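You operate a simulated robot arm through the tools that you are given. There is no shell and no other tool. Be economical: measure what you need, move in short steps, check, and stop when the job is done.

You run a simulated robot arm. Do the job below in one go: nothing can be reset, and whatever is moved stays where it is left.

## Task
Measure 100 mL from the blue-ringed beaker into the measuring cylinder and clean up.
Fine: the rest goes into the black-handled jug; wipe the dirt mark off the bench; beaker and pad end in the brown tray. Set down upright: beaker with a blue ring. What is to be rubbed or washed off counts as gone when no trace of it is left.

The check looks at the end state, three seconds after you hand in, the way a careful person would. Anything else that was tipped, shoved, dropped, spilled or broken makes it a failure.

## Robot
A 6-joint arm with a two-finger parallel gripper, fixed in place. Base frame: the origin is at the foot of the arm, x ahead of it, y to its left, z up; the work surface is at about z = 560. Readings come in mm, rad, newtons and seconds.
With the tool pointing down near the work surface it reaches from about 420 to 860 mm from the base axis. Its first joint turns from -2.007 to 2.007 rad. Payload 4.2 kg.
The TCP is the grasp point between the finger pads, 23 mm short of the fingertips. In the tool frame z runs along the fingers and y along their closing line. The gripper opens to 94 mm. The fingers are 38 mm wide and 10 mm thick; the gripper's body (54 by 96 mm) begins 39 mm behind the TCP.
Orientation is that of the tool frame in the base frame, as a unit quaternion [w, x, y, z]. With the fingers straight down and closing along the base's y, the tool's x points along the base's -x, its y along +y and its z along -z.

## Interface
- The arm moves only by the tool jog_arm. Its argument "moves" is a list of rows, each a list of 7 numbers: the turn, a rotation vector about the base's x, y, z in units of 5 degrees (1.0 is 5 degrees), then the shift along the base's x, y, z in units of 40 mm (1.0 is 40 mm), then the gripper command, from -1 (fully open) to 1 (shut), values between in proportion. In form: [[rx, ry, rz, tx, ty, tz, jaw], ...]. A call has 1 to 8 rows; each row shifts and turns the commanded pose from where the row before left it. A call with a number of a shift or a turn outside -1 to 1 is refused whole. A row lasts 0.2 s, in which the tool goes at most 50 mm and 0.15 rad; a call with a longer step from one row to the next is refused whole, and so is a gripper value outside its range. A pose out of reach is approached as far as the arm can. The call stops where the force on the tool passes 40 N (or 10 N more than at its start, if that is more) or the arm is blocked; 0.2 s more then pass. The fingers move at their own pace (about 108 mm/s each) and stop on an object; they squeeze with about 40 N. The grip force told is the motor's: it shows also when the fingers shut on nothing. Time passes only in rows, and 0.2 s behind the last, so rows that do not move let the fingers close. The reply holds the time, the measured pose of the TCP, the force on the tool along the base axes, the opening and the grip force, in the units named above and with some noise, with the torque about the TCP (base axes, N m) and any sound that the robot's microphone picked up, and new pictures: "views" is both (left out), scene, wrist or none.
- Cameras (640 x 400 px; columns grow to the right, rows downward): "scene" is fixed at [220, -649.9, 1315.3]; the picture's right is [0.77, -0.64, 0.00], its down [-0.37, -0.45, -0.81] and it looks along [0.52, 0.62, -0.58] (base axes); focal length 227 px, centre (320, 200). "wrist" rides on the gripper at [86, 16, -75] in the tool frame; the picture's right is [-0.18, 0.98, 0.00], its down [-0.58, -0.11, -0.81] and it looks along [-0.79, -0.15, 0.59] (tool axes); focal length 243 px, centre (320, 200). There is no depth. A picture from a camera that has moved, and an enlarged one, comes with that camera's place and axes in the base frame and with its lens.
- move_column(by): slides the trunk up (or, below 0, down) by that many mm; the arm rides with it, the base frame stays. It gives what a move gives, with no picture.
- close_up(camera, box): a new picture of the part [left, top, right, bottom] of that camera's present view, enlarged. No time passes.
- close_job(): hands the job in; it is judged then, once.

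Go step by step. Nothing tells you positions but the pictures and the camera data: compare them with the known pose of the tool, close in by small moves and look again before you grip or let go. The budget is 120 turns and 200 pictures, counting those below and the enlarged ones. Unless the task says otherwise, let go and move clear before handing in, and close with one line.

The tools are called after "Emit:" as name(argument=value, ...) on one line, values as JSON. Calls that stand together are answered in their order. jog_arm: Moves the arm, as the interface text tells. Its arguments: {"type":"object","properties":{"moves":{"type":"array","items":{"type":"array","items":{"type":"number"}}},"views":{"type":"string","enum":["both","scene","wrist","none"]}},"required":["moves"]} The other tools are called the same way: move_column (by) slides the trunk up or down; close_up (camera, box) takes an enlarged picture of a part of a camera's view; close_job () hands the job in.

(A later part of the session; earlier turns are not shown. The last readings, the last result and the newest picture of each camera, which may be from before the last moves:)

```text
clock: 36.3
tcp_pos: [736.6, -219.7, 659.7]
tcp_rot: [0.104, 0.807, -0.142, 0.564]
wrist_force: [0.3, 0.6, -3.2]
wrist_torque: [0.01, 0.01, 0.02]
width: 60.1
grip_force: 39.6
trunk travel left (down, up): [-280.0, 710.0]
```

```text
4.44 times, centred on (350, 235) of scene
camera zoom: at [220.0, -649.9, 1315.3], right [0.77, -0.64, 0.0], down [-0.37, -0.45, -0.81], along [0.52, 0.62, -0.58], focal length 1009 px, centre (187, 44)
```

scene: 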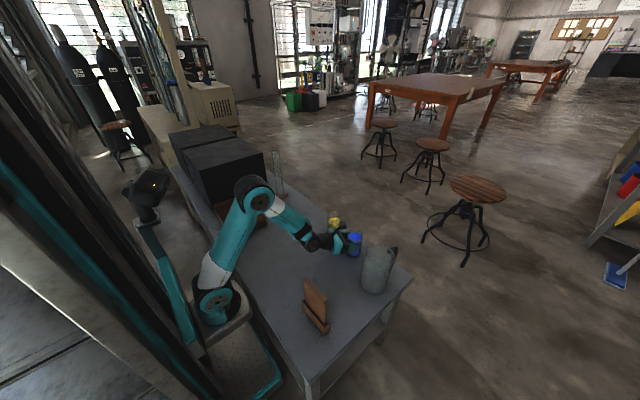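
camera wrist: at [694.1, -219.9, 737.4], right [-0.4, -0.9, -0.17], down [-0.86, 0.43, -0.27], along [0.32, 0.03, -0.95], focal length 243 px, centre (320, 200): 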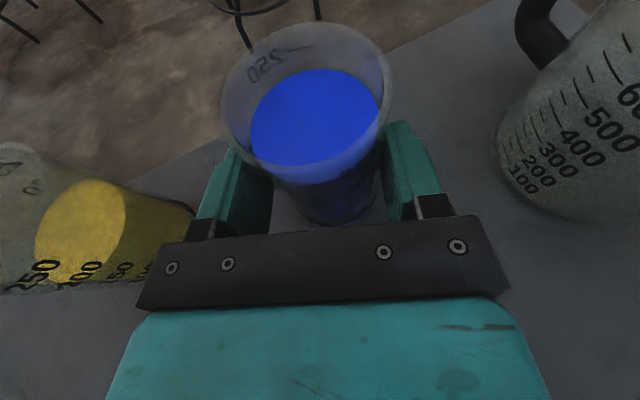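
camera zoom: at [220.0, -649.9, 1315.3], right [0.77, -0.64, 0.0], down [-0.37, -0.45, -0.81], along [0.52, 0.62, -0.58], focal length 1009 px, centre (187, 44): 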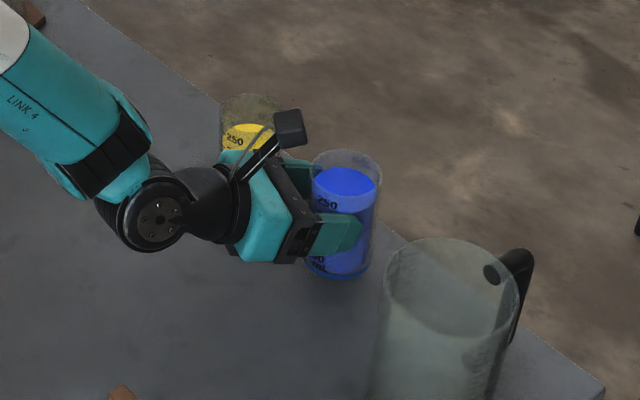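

Lifted cleanly. I raise further, then carry it smoothly to the cylinder, turning the tool to azimuth 0.

Emit:
move_column(by=260)

Emit:
jog_arm(moves=[[0, 0, 0, -0.1, 0.3, 0, 1], [0, 0, 0, -0.2, 0.5, 0, 1], [0, 0, 0, -0.2, 0.6, 0, 1], [0, 0, 0, -0.2, 0.6, 0, 1], [0, 0, 0, -0.2, 0.6, 0, 1], [0, 0, 0, -0.2, 0.6, 0, 1], [0, 0, 0, -0.2, 0.6, 0, 1], [0, 0, 0, -0.2, 0.6, 0, 1]], views="none")

Emit:
jog_arm(moves=[[0, 0, 0.5, 0, 0.6, 0, 1], [0, 0, 0.5, 0, 0.6, 0, 1], [0, 0, 0.5, 0, 0.6, 0, 1], [0, 0, 0.5, 0, 0.6, 0, 1], [0, 0, 0.5, 0, 0.6, 0, 1], [0, 0, 0.5, 0, 0.6, 0, 1], [0, 0, 0.5, 0, 0.6, 0, 1], [0, 0, 0.5, 0, 0.4, 0, 1]])

```text
clock: 38.9
tcp_pos: [736.2, -219.8, 919.9]
tcp_rot: [0.104, 0.806, -0.142, 0.564]
wrist_force: [0.0, -1.0, -2.1]
wrist_torque: [0.01, 0.05, -0.02]
width: 60.2
grip_force: 40.0
trunk travel left (down, up): [-540.0, 450.0]
```

```text
clock: 40.7
tcp_pos: [676.2, -44.4, 917.8]
tcp_rot: [0.104, 0.807, -0.142, 0.564]
wrist_force: [0.4, -0.7, -3.8]
wrist_torque: [0.05, 0.09, 0.0]
width: 60.1
grip_force: 39.9
trunk travel left (down, up): [-540.0, 450.0]
```

```text
clock: 42.5
tcp_pos: [675.9, 140.6, 918.7]
tcp_rot: [0.004, 0.82, 0.001, 0.573]
wrist_force: [0.2, -0.2, -2.2]
wrist_torque: [0.01, 0.07, 0.01]
width: 60.0
grip_force: 39.7
trunk travel left (down, up): [-540.0, 450.0]
camera wrist: at [636.9, 125.3, 1026.3], right [-0.07, -0.98, -0.17], down [-0.96, 0.11, -0.27], along [0.28, 0.14, -0.95], focal length 243 px, centre (320, 200)
```

scene: 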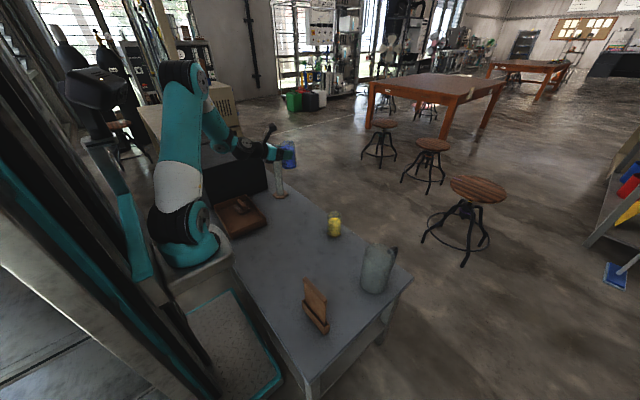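
wrist: 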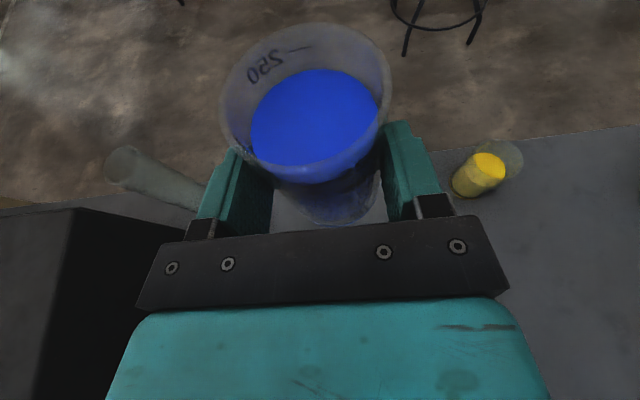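

The cylinder mouth appears near (752,343). I move on with a bit more x clearance and look again for a better fix.

Emit:
jog_arm(moves=[[0, 0, 0, -0.2, 0.4, 0, 1], [0, 0, 0, -0.2, 0.6, 0, 1], [0, 0, 0, 0, 0.7, 0, 1], [0, 0, 0, 0, 0.7, 0, 1], [0, 0, 0, 0, 0.7, 0, 1], [0, 0, 0, 0, 0.6, 0, 1], [0, 0, 0, 0, 0.3, 0, 1]])

Emit:
close_up(camera="scene", box=[240, 130, 320, 210])

```text
clock: 44.1
tcp_pos: [660.8, 301.2, 920.0]
tcp_rot: [0.006, 0.82, 0.0, 0.573]
wrist_force: [-0.6, 0.0, -3.0]
wrist_torque: [-0.01, 0.06, -0.02]
width: 60.3
grip_force: 40.2
trunk travel left (down, up): [-540.0, 450.0]
camera wrist: at [621.2, 285.9, 1027.2], right [-0.07, -0.98, -0.17], down [-0.96, 0.11, -0.27], along [0.28, 0.14, -0.95], focal length 243 px, centre (320, 200)
```

scene: 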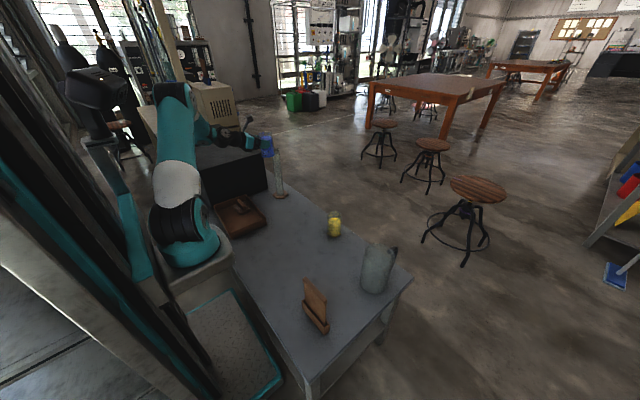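
wrist: 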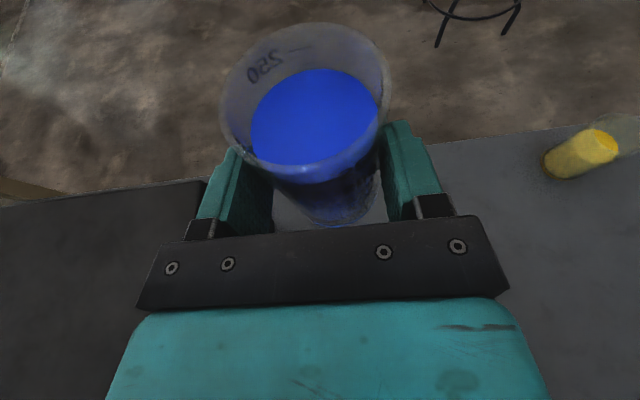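

```text
5.00 times, centred on (280, 170) of scene
camera zoom: at [220.0, -649.9, 1315.3], right [0.77, -0.64, 0.0], down [-0.37, -0.45, -0.81], along [0.52, 0.62, -0.58], focal length 1135 px, centre (520, 350)
```

zoom: 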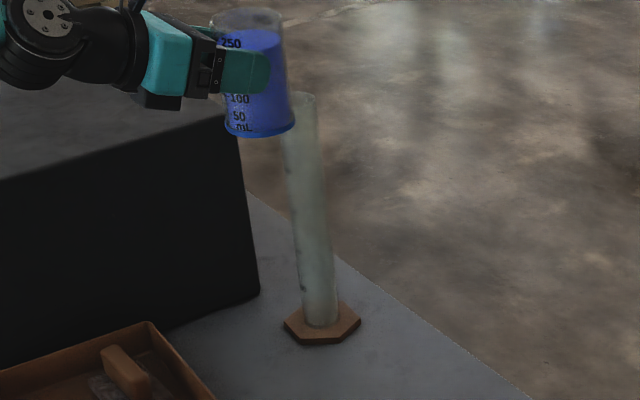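

The beaker hides the cylinder from the wrist camera; I step back 75 mm in y for a second sight line.

Emit:
jog_arm(moves=[[0, 0, 0, 0, -0.4, 0, 1], [0, 0, 0, 0, -0.6, 0, 1], [0, 0, 0, 0, -0.6, 0, 1], [0, 0, 0, 0, -0.4, 0, 1], [0, 0, 0, 0, 0, 0, 1]], views="wrist")

Emit:
close_up(camera="wrist", box=[100, 60, 260, 240])

```text
clock: 45.3
tcp_pos: [659.7, 220.5, 918.6]
tcp_rot: [0.004, 0.82, 0.0, 0.573]
wrist_force: [0.4, 0.5, -2.7]
wrist_torque: [-0.01, 0.08, 0.01]
width: 60.2
grip_force: 40.6
trunk travel left (down, up): [-540.0, 450.0]
camera wrist: at [619.6, 204.1, 1025.9], right [-0.07, -0.98, -0.17], down [-0.96, 0.11, -0.27], along [0.28, 0.14, -0.95], focal length 243 px, centre (320, 200)
```

wrist: 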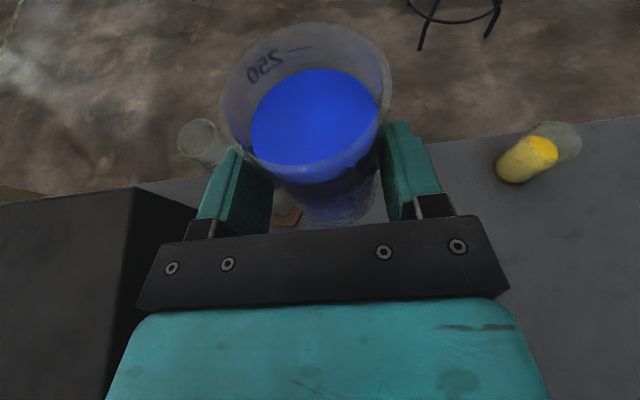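

```text
2.22 times, centred on (180, 150) of wrist
camera zoom: at [619.6, 204.1, 1025.9], right [-0.07, -0.98, -0.17], down [-0.96, 0.11, -0.27], along [0.28, 0.14, -0.95], focal length 539 px, centre (631, 311)
```

zoom: 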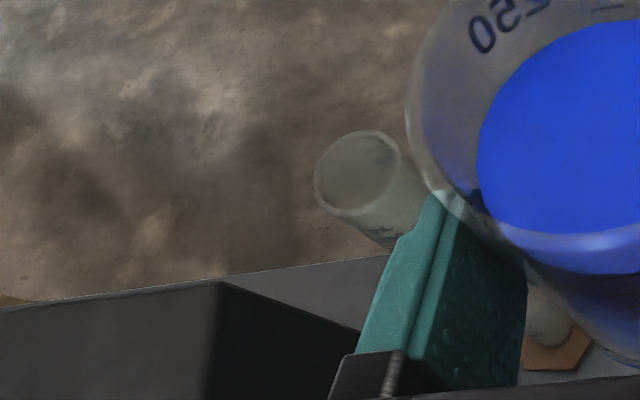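

Triangulated: cylinder mouth at (749.5, 342.5), top z≈844. I line up in y, then tilt the beaker 30° forward (still short of pouring).

Emit:
jog_arm(moves=[[0, 0, 0, 0, 0.4, 0.2, 1], [0, 0, 0, 0, 0.6, 0.2, 1], [0, 0, 0, 0, 0.7, 0, 1], [0, 0, 0, 0, 0.7, 0, 1], [0, 0, 0, 0, 0.45, 0, 1], [0, 0, 0, 0, 0.2, 0, 1], [0, 0, 0, 0, 0, 0, 1]], views="none")

Emit:
jog_arm(moves=[[0, 0.6, 0, 0, 0, 0, 1], [0, 0.8, 0, 0, 0, 0, 1], [0, 0.8, 0, 0, 0, 0, 1], [0, 0.8, 0, 0, 0, 0, 1], [0, 0.8, 0, 0, 0, 0, 1], [0, 0.8, 0, 0, 0, 0, 1], [0, 0.8, 0, 0, 0, 0, 1], [0, 0.6, 0, 0, 0, 0, 1]])

Emit:
close_up(camera="scene", box=[240, 120, 320, 210])

```text
clock: 46.9
tcp_pos: [659.0, 341.7, 935.2]
tcp_rot: [0.004, 0.819, 0.0, 0.574]
wrist_force: [-0.3, -0.7, -2.9]
wrist_torque: [0.0, 0.08, 0.02]
width: 59.9
grip_force: 39.7
trunk travel left (down, up): [-540.0, 450.0]
```

```text
clock: 48.7
tcp_pos: [660.0, 344.1, 936.1]
tcp_rot: [0.004, 0.94, 0.001, 0.341]
wrist_force: [-0.2, -0.7, -2.7]
wrist_torque: [-0.01, 0.01, 0.01]
width: 60.0
grip_force: 40.3
trunk travel left (down, up): [-540.0, 450.0]
camera wrist: at [679.9, 327.8, 1049.2], right [-0.14, -0.98, -0.11], down [-0.96, 0.11, 0.24], along [-0.23, 0.14, -0.96], focal length 243 px, centre (320, 200)
```

scene: 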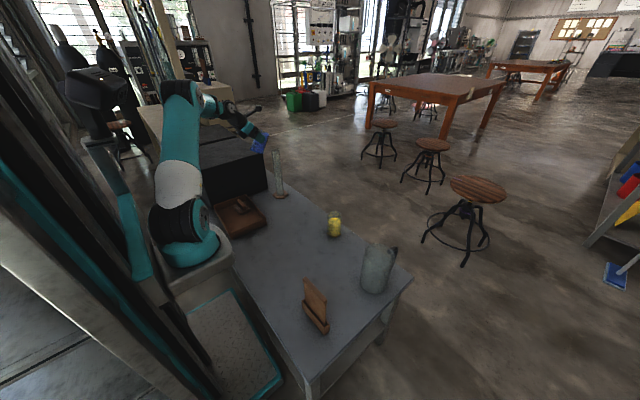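
wrist: 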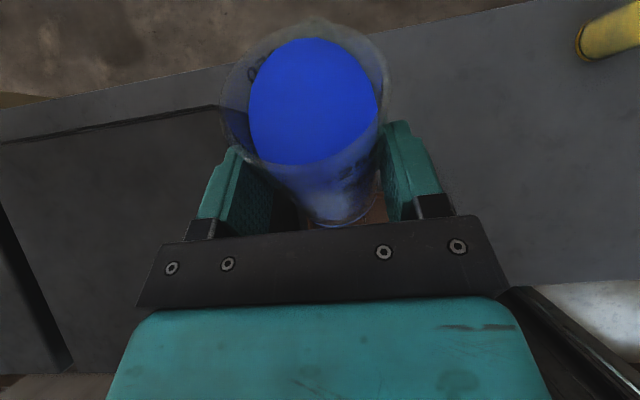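

```text
4.44 times, centred on (280, 165) of scene
camera zoom: at [220.0, -649.9, 1315.3], right [0.77, -0.64, 0.0], down [-0.37, -0.45, -0.81], along [0.52, 0.62, -0.58], focal length 1009 px, centre (498, 356)
```

zoom: 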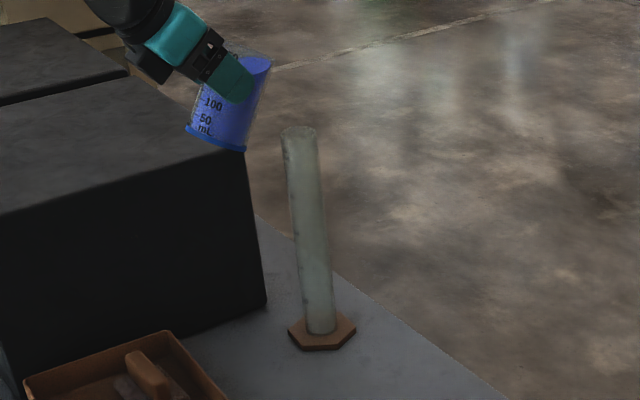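

The surface is close to the lip. I bring the lip over the near side of the mouth, about 25 mm above it, and check.

Emit:
jog_arm(moves=[[0, 0, 0, 0.2, -0.02, -0.3, 1], [0, 0, 0, 0.2, -0.02, -0.5, 1], [0, 0, 0, 0, 0, -0.5, 1], [0, 0, 0, 0, 0, -0.3, 1], [0, 0, 0, 0, 0, 0, 1]])

Emit:
close_up(camera="scene", box=[255, 135, 305, 205])

```text
clock: 49.9
tcp_pos: [676.2, 340.1, 871.3]
tcp_rot: [0.004, 0.94, 0.001, 0.341]
wrist_force: [-0.1, -0.1, -2.6]
wrist_torque: [-0.01, 0.0, 0.0]
width: 59.7
grip_force: 40.5
trunk travel left (down, up): [-540.0, 450.0]
camera wrist: at [695.9, 324.7, 984.0], right [-0.14, -0.98, -0.11], down [-0.96, 0.11, 0.24], along [-0.23, 0.14, -0.96], focal length 243 px, centre (320, 200)
```

scene: 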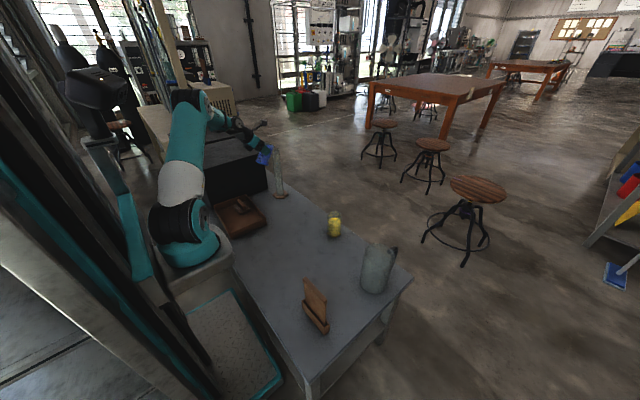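
wrist: 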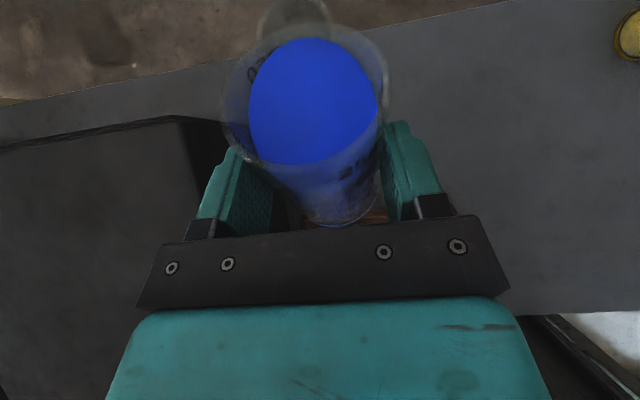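

```text
5.71 times, centred on (280, 170) of scene
camera zoom: at [220.0, -649.9, 1315.3], right [0.77, -0.64, 0.0], down [-0.37, -0.45, -0.81], along [0.52, 0.62, -0.58], focal length 1297 px, centre (549, 371)
```

zoom: 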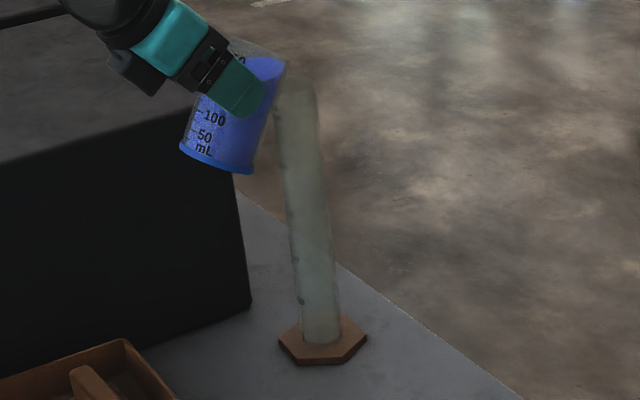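

I want a precise relation between the lip and the cylinder mouth, so I zoom in further.

Emit:
close_up(camera="scene", box=[258, 138, 288, 168])

Emit:
close_up(camera="wrist", box=[200, 0, 420, 130])

```text
13.33 times, centred on (273, 153) of scene
camera zoom: at [220.0, -649.9, 1315.3], right [0.77, -0.64, 0.0], down [-0.37, -0.45, -0.81], along [0.52, 0.62, -0.58], focal length 3026 px, centre (947, 827)
```

zoom: 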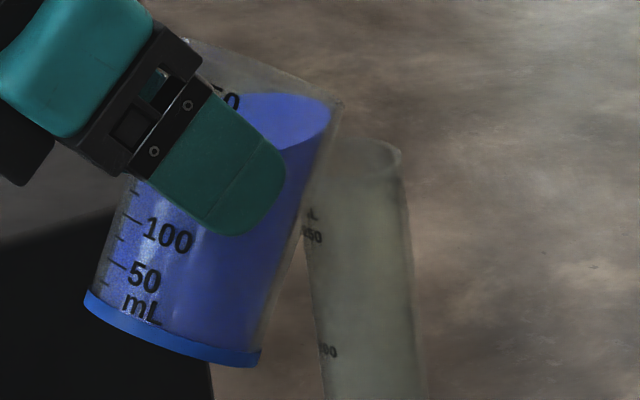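

```text
2.91 times, centred on (310, 65) of wrist
camera zoom: at [695.9, 324.7, 984.0], right [-0.14, -0.98, -0.11], down [-0.96, 0.11, 0.24], along [-0.23, 0.14, -0.96], focal length 706 px, centre (349, 593)
```

zoom: 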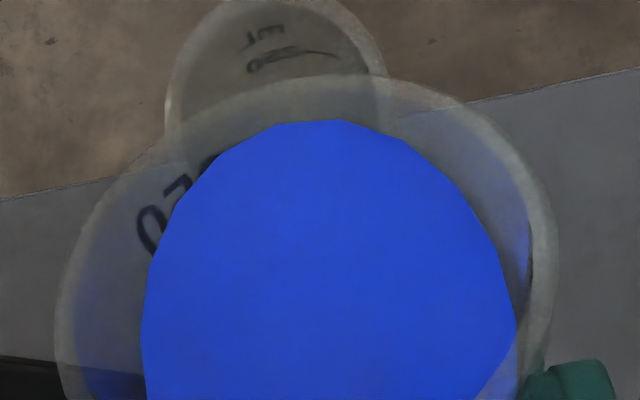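

The lip is ~9 mm off in y and ~15 mm short in x, 35 mm above the mouth; pouring should start near 40°. I correct the position and tilt to 37.5°.

Emit:
jog_arm(moves=[[0, 0, 0, 0.1, 0.1, 0, 1], [0, 0, 0, 0.07, 0.14, 0, 1], [0, 0.5, 0, 0, 0, 0, 1], [0, 0.5, 0, 0, 0, 0, 1], [0, 0.5, 0, 0, 0, 0, 1], [0, 0, 0, 0, 0, 0, 1]], views="wrist")

Emit:
close_up(camera="scene", box=[258, 138, 288, 168])

Emit:
close_up(camera="wrist", box=[200, 0, 420, 130])

```text
clock: 51.3
tcp_pos: [682.7, 350.5, 870.7]
tcp_rot: [0.004, 0.96, 0.001, 0.279]
wrist_force: [0.8, -0.2, -3.2]
wrist_torque: [0.01, 0.02, -0.02]
width: 60.0
grip_force: 40.0
trunk travel left (down, up): [-540.0, 450.0]
camera wrist: at [717.1, 335.4, 981.0], right [-0.15, -0.98, -0.09], down [-0.92, 0.11, 0.37], along [-0.35, 0.14, -0.93], focal length 243 px, centre (320, 200)
```

wrist: 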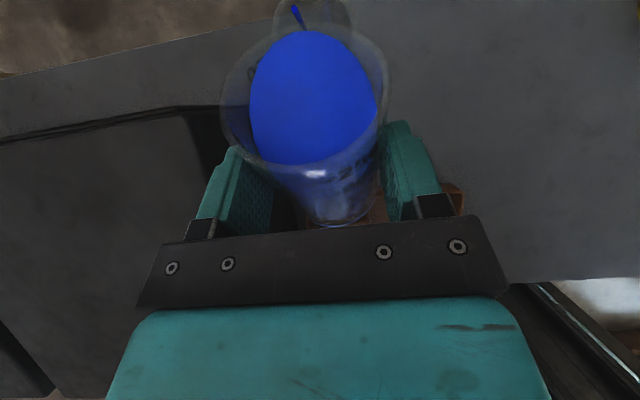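

```text
13.33 times, centred on (273, 153) of scene
camera zoom: at [220.0, -649.9, 1315.3], right [0.77, -0.64, 0.0], down [-0.37, -0.45, -0.81], along [0.52, 0.62, -0.58], focal length 3026 px, centre (947, 827)
```

zoom: 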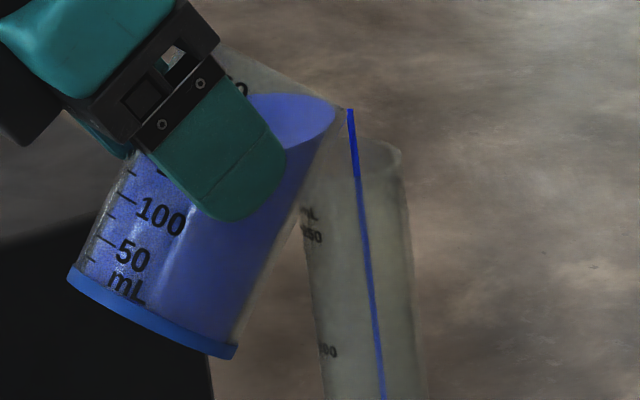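

```text
2.91 times, centred on (310, 65) of wrist
camera zoom: at [717.1, 335.4, 981.0], right [-0.15, -0.98, -0.09], down [-0.92, 0.11, 0.37], along [-0.35, 0.14, -0.93], focal length 706 px, centre (349, 593)
```

zoom: 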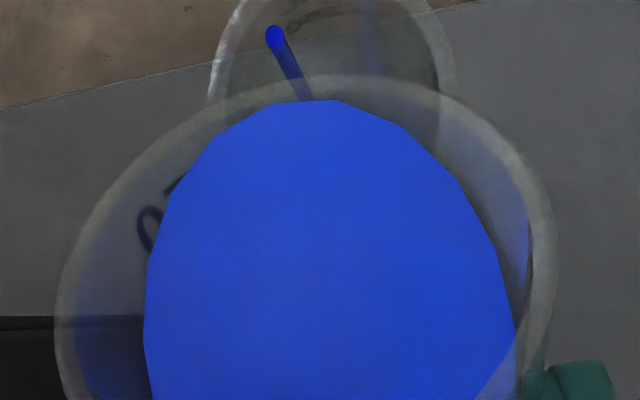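

It is already pouring a fine stream into the cylinder. I shift 4 mm in −y to centre the stream, hold briefly and check the level.

Emit:
jog_arm(moves=[[0, 0, 0, 0.03, -0.1, 0, 1], [0, 0, 0, 0, 0, 0, 1], [0, 0, 0, 0, 0, 0, 1]], views="none")

Emit:
close_up(camera="scene", box=[255, 140, 305, 205])

Emit:
close_up(camera="wrist", box=[200, 0, 420, 130])

```text
clock: 52.1
tcp_pos: [685.3, 345.1, 870.9]
tcp_rot: [0.004, 0.96, 0.001, 0.28]
wrist_force: [0.7, -0.6, -2.1]
wrist_torque: [0.0, 0.0, 0.01]
width: 60.0
grip_force: 40.3
trunk travel left (down, up): [-540.0, 450.0]
```

```text
6.15 times, centred on (280, 172) of scene
camera zoom: at [220.0, -649.9, 1315.3], right [0.77, -0.64, 0.0], down [-0.37, -0.45, -0.81], along [0.52, 0.62, -0.58], focal length 1397 px, centre (566, 369)
```

zoom: 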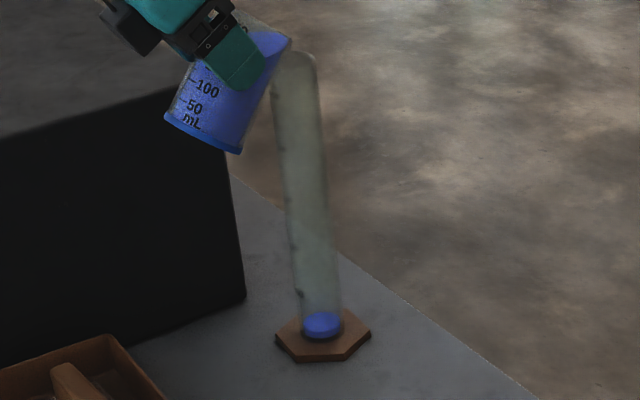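

```text
2.91 times, centred on (310, 65) of wrist
camera zoom: at [718.3, 331.0, 981.4], right [-0.15, -0.98, -0.09], down [-0.92, 0.11, 0.37], along [-0.35, 0.14, -0.93], focal length 706 px, centre (349, 593)
```

zoom: 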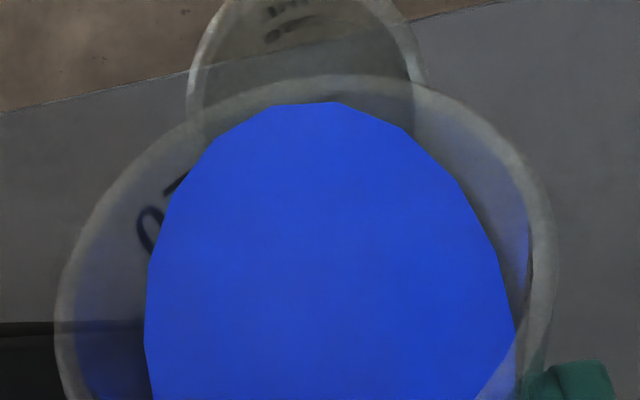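

It self-limited: a little is in, no spill. I read the cylinder's scale.

Emit:
close_up(camera="scene", box=[270, 160, 290, 200])

```text
10.00 times, centred on (280, 180) of scene
camera zoom: at [220.0, -649.9, 1315.3], right [0.77, -0.64, 0.0], down [-0.37, -0.45, -0.81], along [0.52, 0.62, -0.58], focal length 2270 px, centre (720, 400)
```

zoom: 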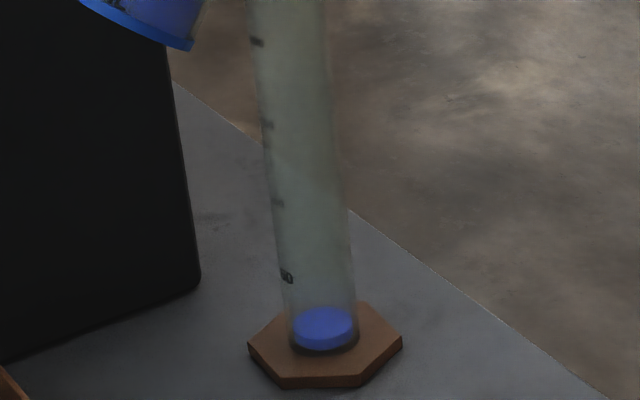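

Scale reads 50/100/150/200 at zoom rows 275/203/125/43; about 10 mL is in. I tilt slowly 10° more, raising to keep the lip above the mouth.

Emit:
jog_arm(moves=[[0, 0.25, 0, 0, 0, 0.03, 1], [0, 0.25, 0, 0, 0, 0.03, 1], [0, 0.25, 0, 0, 0, 0.03, 1], [0, 0.25, 0, 0, 0, 0.03, 1], [0, 0.25, 0, 0, 0, 0.03, 1], [0, 0.25, 0, 0, 0, 0.03, 1]], views="none")

Emit:
close_up(camera="scene", box=[255, 140, 305, 205])

Emit:
close_up(camera="wrist", box=[200, 0, 420, 130])

```text
clock: 53.5
tcp_pos: [684.1, 345.9, 878.2]
tcp_rot: [0.004, 0.977, 0.002, 0.215]
wrist_force: [-0.1, -0.4, -2.4]
wrist_torque: [0.01, 0.02, -0.05]
width: 60.1
grip_force: 40.0
trunk travel left (down, up): [-540.0, 450.0]
```

```text
6.15 times, centred on (280, 172) of scene
camera zoom: at [220.0, -649.9, 1315.3], right [0.77, -0.64, 0.0], down [-0.37, -0.45, -0.81], along [0.52, 0.62, -0.58], focal length 1397 px, centre (566, 369)
```

zoom: 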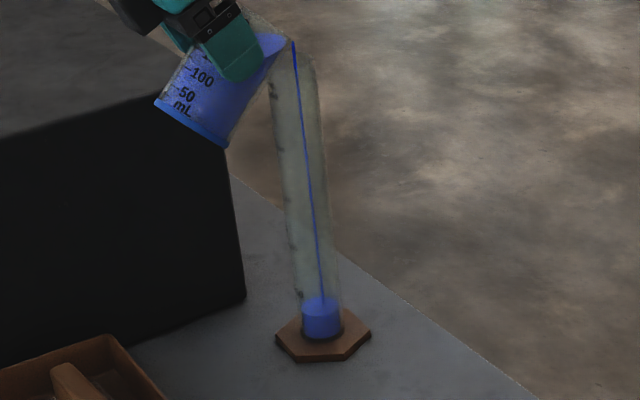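

```text
2.91 times, centred on (310, 65) of wrist
camera zoom: at [732.5, 331.7, 983.3], right [-0.17, -0.98, -0.07], down [-0.87, 0.11, 0.48], along [-0.47, 0.14, -0.87], focal length 706 px, centre (349, 593)
```

zoom: 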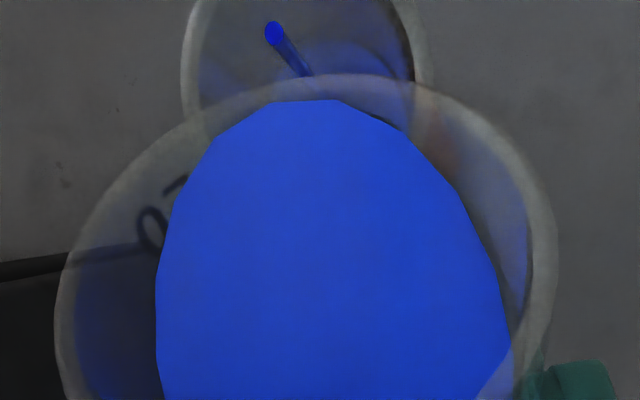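

Stream is well inside, about 30 mL in. I continue.

Emit:
jog_arm(moves=[[0, 0.2, 0, 0, 0, 0.025, 1], [0, 0.2, 0, 0, 0, 0.025, 1], [0, 0.2, 0, 0, 0, 0.025, 1], [0, 0.2, 0, 0, 0, 0.025, 1], [0, 0.2, 0, 0, 0, 0.025, 1], [0, 0, 0, 0, 0, 0, 1], [0, 0, 0, 0, 0, 0, 1]], views="none")

Emit:
close_up(camera="scene", box=[255, 140, 305, 205])

Emit:
close_up(camera="wrist", box=[200, 0, 420, 130])

```text
clock: 55.1
tcp_pos: [682.1, 347.0, 883.5]
tcp_rot: [0.004, 0.985, 0.001, 0.173]
wrist_force: [0.2, 0.0, -2.1]
wrist_torque: [0.0, -0.01, -0.02]
width: 60.3
grip_force: 39.8
trunk travel left (down, up): [-540.0, 450.0]
```

```text
6.15 times, centred on (280, 172) of scene
camera zoom: at [220.0, -649.9, 1315.3], right [0.77, -0.64, 0.0], down [-0.37, -0.45, -0.81], along [0.52, 0.62, -0.58], focal length 1397 px, centre (566, 369)
```

zoom: 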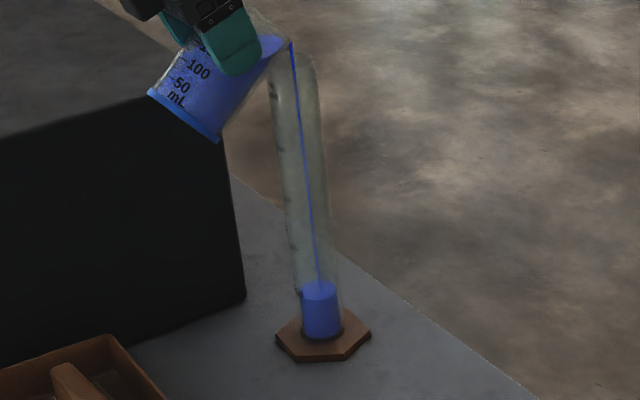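

```text
2.91 times, centred on (310, 65) of wrist
camera zoom: at [740.8, 331.1, 984.5], right [-0.17, -0.98, -0.05], down [-0.82, 0.11, 0.56], along [-0.54, 0.14, -0.83], focal length 706 px, centre (349, 593)
```

zoom: 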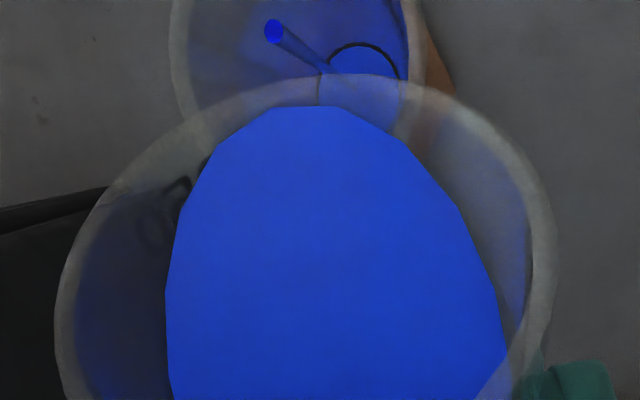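

About 50 mL in. I continue 4° more, correcting the small drift in x.

Emit:
jog_arm(moves=[[0, 0.2, 0, 0.03, 0, 0.025, 1], [0, 0.2, 0, 0.03, 0, 0.025, 1], [0, 0.2, 0, 0.03, -0.03, 0.02, 1], [0, 0.2, 0, 0, 0, 0.02, 1], [0, 0, 0, 0, 0, 0, 1], [0, 0, 0, 0, 0, 0, 1], [0, 0, 0, 0, 0, 0, 1]], views="none")

Emit:
close_up(camera="scene", box=[255, 140, 305, 205])

Emit:
close_up(camera="scene", box=[270, 160, 290, 200])

```text
clock: 56.7
tcp_pos: [687.4, 345.9, 887.2]
tcp_rot: [0.004, 0.99, 0.002, 0.139]
wrist_force: [0.3, -0.2, -2.0]
wrist_torque: [0.0, -0.05, 0.0]
width: 60.0
grip_force: 39.8
trunk travel left (down, up): [-540.0, 450.0]
```

```text
6.15 times, centred on (280, 172) of scene
camera zoom: at [220.0, -649.9, 1315.3], right [0.77, -0.64, 0.0], down [-0.37, -0.45, -0.81], along [0.52, 0.62, -0.58], focal length 1397 px, centre (566, 369)
```

zoom: 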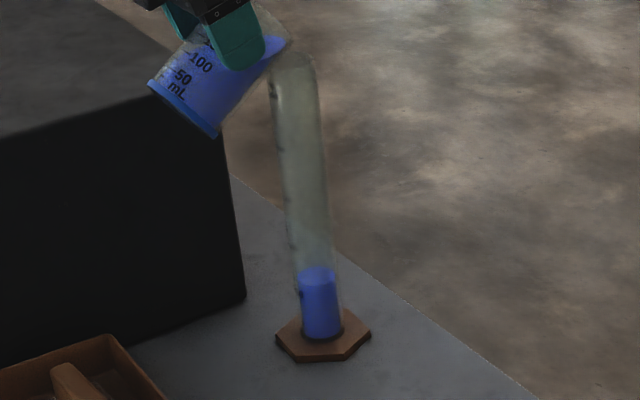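

```text
10.00 times, centred on (280, 180) of scene
camera zoom: at [220.0, -649.9, 1315.3], right [0.77, -0.64, 0.0], down [-0.37, -0.45, -0.81], along [0.52, 0.62, -0.58], focal length 2270 px, centre (720, 400)
```

zoom: 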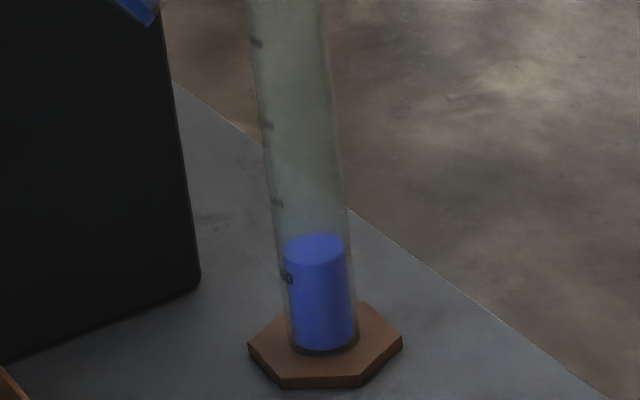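

Level ≈67 mL and the flow has stopped. I tilt 3.5° more.

Emit:
jog_arm(moves=[[0, 0.2, 0, 0.02, 0, 0.02, 1], [0, 0.2, 0, 0.02, 0, 0.02, 1], [0, 0.2, 0, 0, 0, 0.02, 1], [0, 0.1, 0, 0, 0, 0.01, 1], [0, 0, 0, 0, 0, 0, 1], [0, 0, 0, 0, 0, 0, 1], [0, 0, 0, 0, 0, 0, 1], [0, 0, 0, 0, 0, 0, 1]], views="none")

Emit:
close_up(camera="scene", box=[270, 160, 290, 200])

Emit:
close_up(camera="wrist", box=[200, 0, 420, 130])

```text
clock: 58.5
tcp_pos: [689.7, 344.9, 889.9]
tcp_rot: [0.004, 0.994, 0.002, 0.109]
wrist_force: [0.1, 0.7, -2.0]
wrist_torque: [-0.01, -0.01, -0.03]
width: 60.0
grip_force: 40.1
trunk travel left (down, up): [-540.0, 450.0]
```

```text
10.00 times, centred on (280, 180) of scene
camera zoom: at [220.0, -649.9, 1315.3], right [0.77, -0.64, 0.0], down [-0.37, -0.45, -0.81], along [0.52, 0.62, -0.58], focal length 2270 px, centre (720, 400)
```

zoom: 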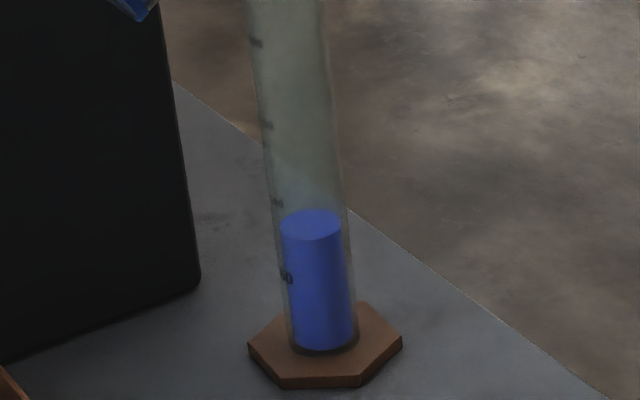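

```text
2.91 times, centred on (310, 65) of wrist
camera zoom: at [759.0, 330.4, 982.2], right [-0.18, -0.98, -0.03], down [-0.74, 0.11, 0.66], along [-0.65, 0.14, -0.75], focal length 706 px, centre (349, 593)
```

zoom: 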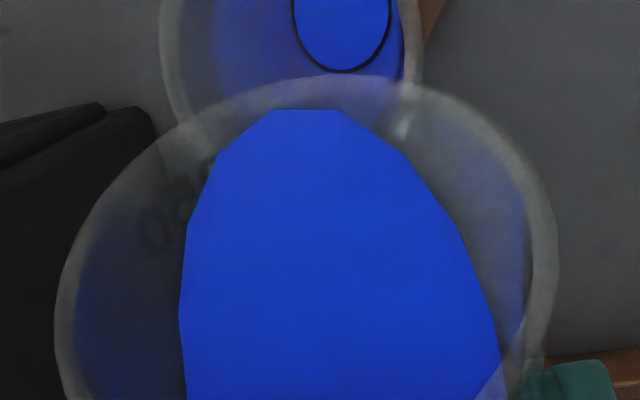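

About 85 mL. I zoom harder on the 100 mark for precise calibration.

Emit:
close_up(camera="scene", box=[272, 176, 286, 190])

```text
16.00 times, centred on (279, 183) of scene
camera zoom: at [220.0, -649.9, 1315.3], right [0.77, -0.64, 0.0], down [-0.37, -0.45, -0.81], along [0.52, 0.62, -0.58], focal length 3632 px, centre (976, 472)
```

zoom: 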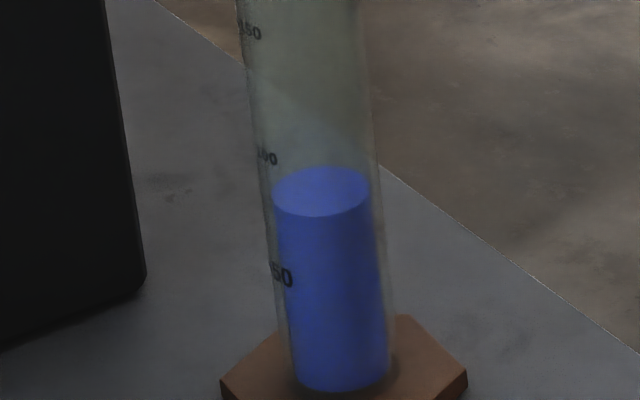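

Correcting for the label being on the tube's front, it's at ~78 mL; target is liquid ellipse centre at row ≈138 in this zoom. I tilt 2.5° more.

Emit:
jog_arm(moves=[[0, 0.2, 0, 0.02, 0, 0.02, 1], [0, 0.2, 0, 0, 0, 0.02, 1], [0, 0.1, 0, 0, 0, 0.01, 1], [0, 0, 0, 0, 0, 0, 1], [0, 0, 0, 0, 0, 0, 1], [0, 0, 0, 0, 0, 0, 1], [0, 0, 0, 0, 0, 0, 1]], views="none")

Emit:
close_up(camera="scene", box=[272, 176, 286, 190])

Emit:
close_up(camera="scene", box=[258, 138, 288, 168])

```text
clock: 60.1
tcp_pos: [690.6, 345.3, 892.1]
tcp_rot: [0.005, 0.996, 0.002, 0.086]
wrist_force: [0.2, 0.0, -2.6]
wrist_torque: [-0.04, -0.02, 0.02]
width: 60.2
grip_force: 39.8
trunk travel left (down, up): [-540.0, 450.0]
```

```text
16.00 times, centred on (279, 183) of scene
camera zoom: at [220.0, -649.9, 1315.3], right [0.77, -0.64, 0.0], down [-0.37, -0.45, -0.81], along [0.52, 0.62, -0.58], focal length 3632 px, centre (976, 472)
```

zoom: 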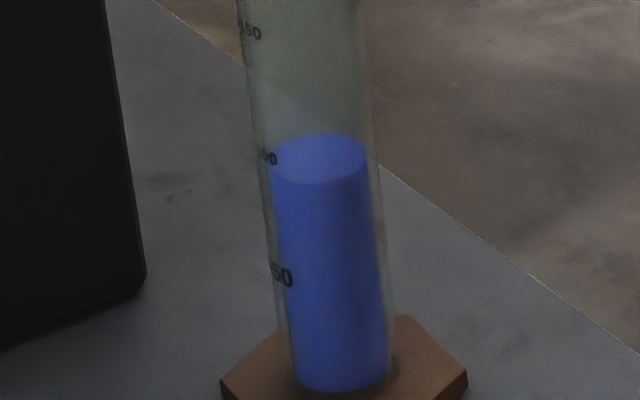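

```text
13.33 times, centred on (273, 153) of scene
camera zoom: at [220.0, -649.9, 1315.3], right [0.77, -0.64, 0.0], down [-0.37, -0.45, -0.81], along [0.52, 0.62, -0.58], focal length 3026 px, centre (947, 827)
```

zoom: 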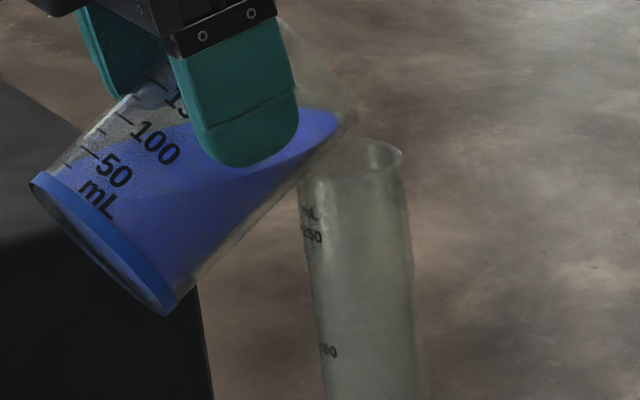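

About 90–91 mL now. A final ~1.6° of tilt should reach 100.

Emit:
jog_arm(moves=[[0, 0.16, 0, 0, 0, 0.015, 1], [0, 0.14, 0, 0, 0, 0.015, 1], [0, 0, 0, 0, 0, 0, 1], [0, 0, 0, 0, 0, 0, 1], [0, 0, 0, 0, 0, 0, 1], [0, 0, 0, 0, 0, 0, 1], [0, 0, 0, 0, 0, 0, 1]], views="none")

Emit:
close_up(camera="scene", box=[272, 176, 286, 190])

```text
clock: 61.7
tcp_pos: [689.9, 345.0, 892.9]
tcp_rot: [0.004, 0.997, 0.002, 0.074]
wrist_force: [-0.9, 0.1, -1.5]
wrist_torque: [0.02, -0.02, 0.02]
width: 60.1
grip_force: 40.3
trunk travel left (down, up): [-540.0, 450.0]
```

```text
16.00 times, centred on (279, 183) of scene
camera zoom: at [220.0, -649.9, 1315.3], right [0.77, -0.64, 0.0], down [-0.37, -0.45, -0.81], along [0.52, 0.62, -0.58], focal length 3632 px, centre (976, 472)
```

zoom: 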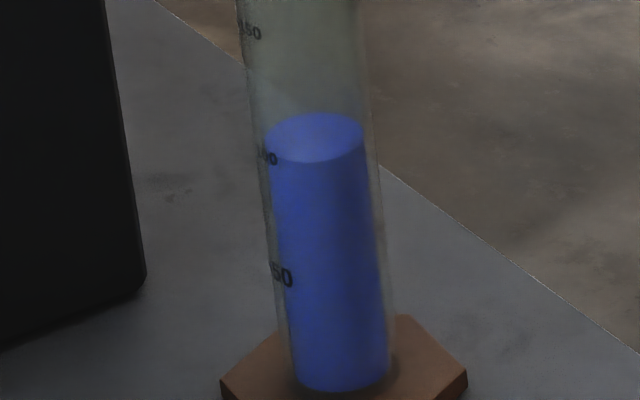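

The level centre is at row ≈138, the target. One tighter zoom to confirm.

Emit:
close_up(camera="scene", box=[275, 176, 283, 184])

```text
16.00 times, centred on (279, 180) of scene
camera zoom: at [220.0, -649.9, 1315.3], right [0.77, -0.64, 0.0], down [-0.37, -0.45, -0.81], along [0.52, 0.62, -0.58], focal length 3632 px, centre (976, 520)
```

zoom: 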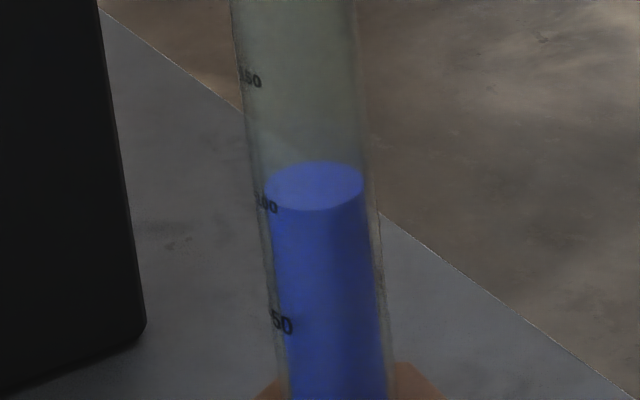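

100 mL reached. I rise and untilt back to upright, backing away from the cylinder.

Emit:
jog_arm(moves=[[0, -0.6, 0, 0, 0, 0.2, 1], [0, -1, 0, 0, 0, 0.4, 1], [0, -1, 0, -0.1, 0, 0.4, 1], [0, -1, 0, -0.2, 0, 0.3, 1], [0, -1, 0, -0.2, 0, 0.2, 1], [0, -1, 0, -0.2, 0, 0, 1], [0, -1, 0, -0.2, 0, 0, 1], [0, -1, 0, 0, 0, 0, 1]], views="none")

Emit:
jog_arm(moves=[[0, -1, 0, 0, 0, 0, 1], [0, -1, 0, 0, 0, 0, 1], [0, -1, 0, 0, 0, 0, 1], [0, -1, 0, 0, 0, 0, 1], [0, -0.75, 0, 0, 0, 0, 1], [0, 0, 0, 0, -0.3, 0, 1], [0, 0, 0, 0, -0.6, 0, 1], [0, 0, 0, 0, -0.7, 0, 1]])

Emit:
close_up(camera="scene", box=[240, 130, 320, 210])

```text
clock: 63.5
tcp_pos: [654.6, 344.9, 953.0]
tcp_rot: [0.003, 0.918, 0.001, 0.396]
wrist_force: [0.2, 0.1, -2.5]
wrist_torque: [-0.04, 0.04, 0.03]
width: 59.6
grip_force: 40.0
trunk travel left (down, up): [-540.0, 450.0]
```

```text
clock: 65.3
tcp_pos: [654.6, 281.4, 954.1]
tcp_rot: [0.004, 0.818, 0.0, 0.575]
wrist_force: [0.1, -0.1, -1.6]
wrist_torque: [-0.01, 0.05, 0.01]
width: 60.2
grip_force: 40.4
trunk travel left (down, up): [-540.0, 450.0]
camera wrist: at [614.7, 266.0, 1060.4], right [-0.07, -0.98, -0.17], down [-0.95, 0.11, -0.28], along [0.29, 0.14, -0.95], focal length 243 px, centre (320, 200)
```

scene: 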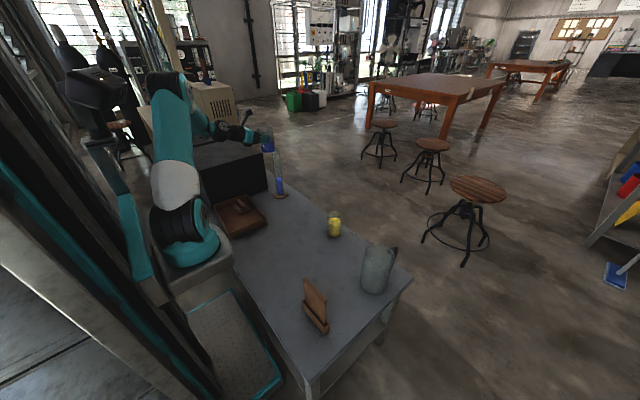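
wrist: 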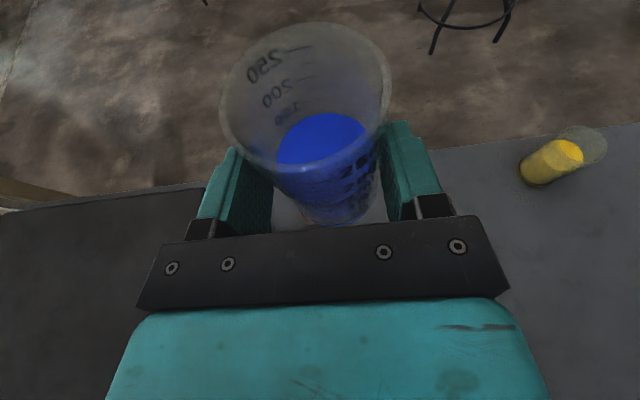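

```text
5.00 times, centred on (280, 170) of scene
camera zoom: at [220.0, -649.9, 1315.3], right [0.77, -0.64, 0.0], down [-0.37, -0.45, -0.81], along [0.52, 0.62, -0.58], focal length 1135 px, centre (520, 350)
```

zoom: 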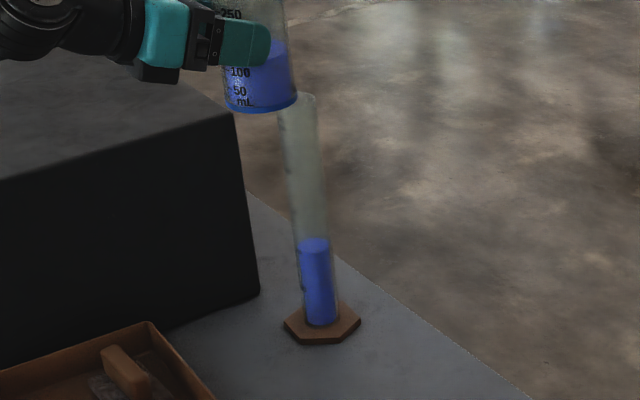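

I check the beaker's remaining reading as a cross-check.

Emit:
close_up(camera="scene", box=[252, 122, 282, 156])

```text
11.76 times, centred on (267, 139) of scene
camera zoom: at [220.0, -649.9, 1315.3], right [0.77, -0.64, 0.0], down [-0.37, -0.45, -0.81], along [0.52, 0.62, -0.58], focal length 2670 px, centre (944, 918)
```

zoom: 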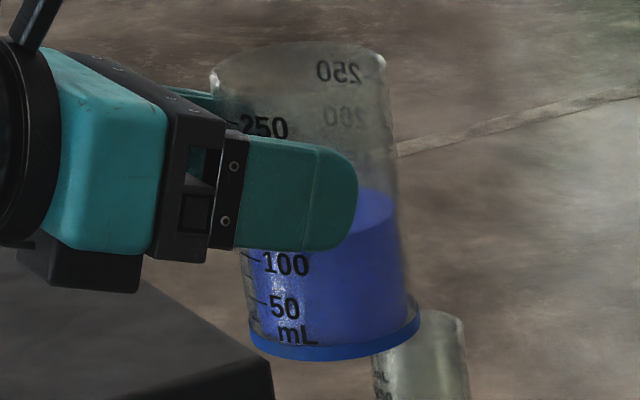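

Beaker reads about 150 left (from 250), agreeing with 100 mL. Now I carry it to the jug near (697,−378), turning the tool to azimuth −35°.

Emit:
jog_arm(moves=[[0, 0, -0.6, 0, -0.7, 0, 1], [0, 0, -0.6, 0, -0.7, 0, 1], [0, 0, -0.6, 0, -0.7, 0, 1], [0, 0, -0.6, 0, -0.7, 0, 1], [0, 0, -0.6, 0, -0.7, 0, 1], [0, 0, -0.6, 0, -0.7, 0, 1], [0, 0, -0.6, 0, -0.7, 0, 1], [0, 0, -0.6, 0, -0.7, 0, 1]], views="none")

Emit:
jog_arm(moves=[[0, 0, -0.6, 0, -0.7, 0, 1], [0, 0, -0.6, 0, -0.7, 0, 1], [0, 0, -0.5, 0, -0.7, 0, 1], [0, 0, -0.5, 0, -0.7, 0, 1], [0, 0, 0, 0, -0.7, 0, 1], [0, 0, 0, 0, -0.7, 0, 1], [0, 0, 0, 0, -0.7, 0, 1], [0, 0, 0, 0, -0.4, 0, 1]])

```text
clock: 67.1
tcp_pos: [653.7, 58.0, 953.8]
tcp_rot: [0.123, 0.801, -0.169, 0.561]
wrist_force: [-0.2, -0.9, -2.1]
wrist_torque: [0.04, 0.06, -0.02]
width: 59.6
grip_force: 40.7
trunk travel left (down, up): [-540.0, 450.0]
```

```text
clock: 68.9
tcp_pos: [654.1, -155.7, 954.8]
tcp_rot: [0.178, 0.78, -0.246, 0.547]
wrist_force: [0.0, -0.2, -2.1]
wrist_torque: [0.07, 0.07, -0.01]
width: 60.2
grip_force: 39.6
trunk travel left (down, up): [-540.0, 450.0]
camera wrist: at [612.5, -144.2, 1061.4], right [-0.62, -0.77, -0.17], down [-0.72, 0.64, -0.27], along [0.32, -0.05, -0.95], focal length 243 px, centre (320, 200)
```

scene: 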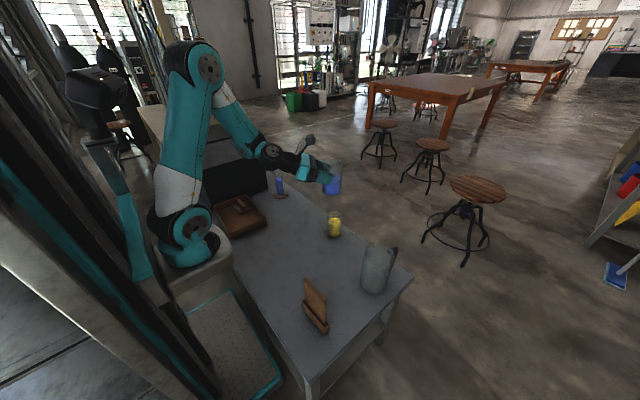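
wrist: 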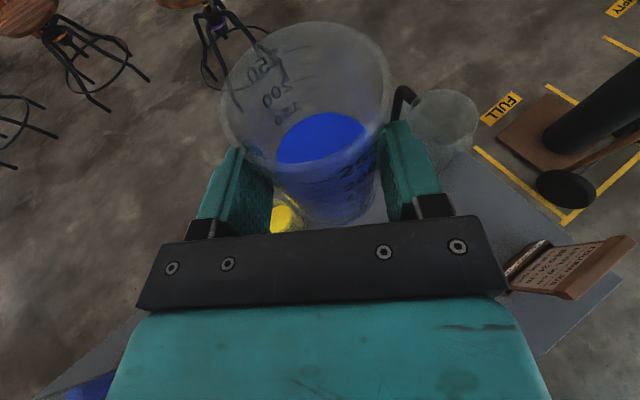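

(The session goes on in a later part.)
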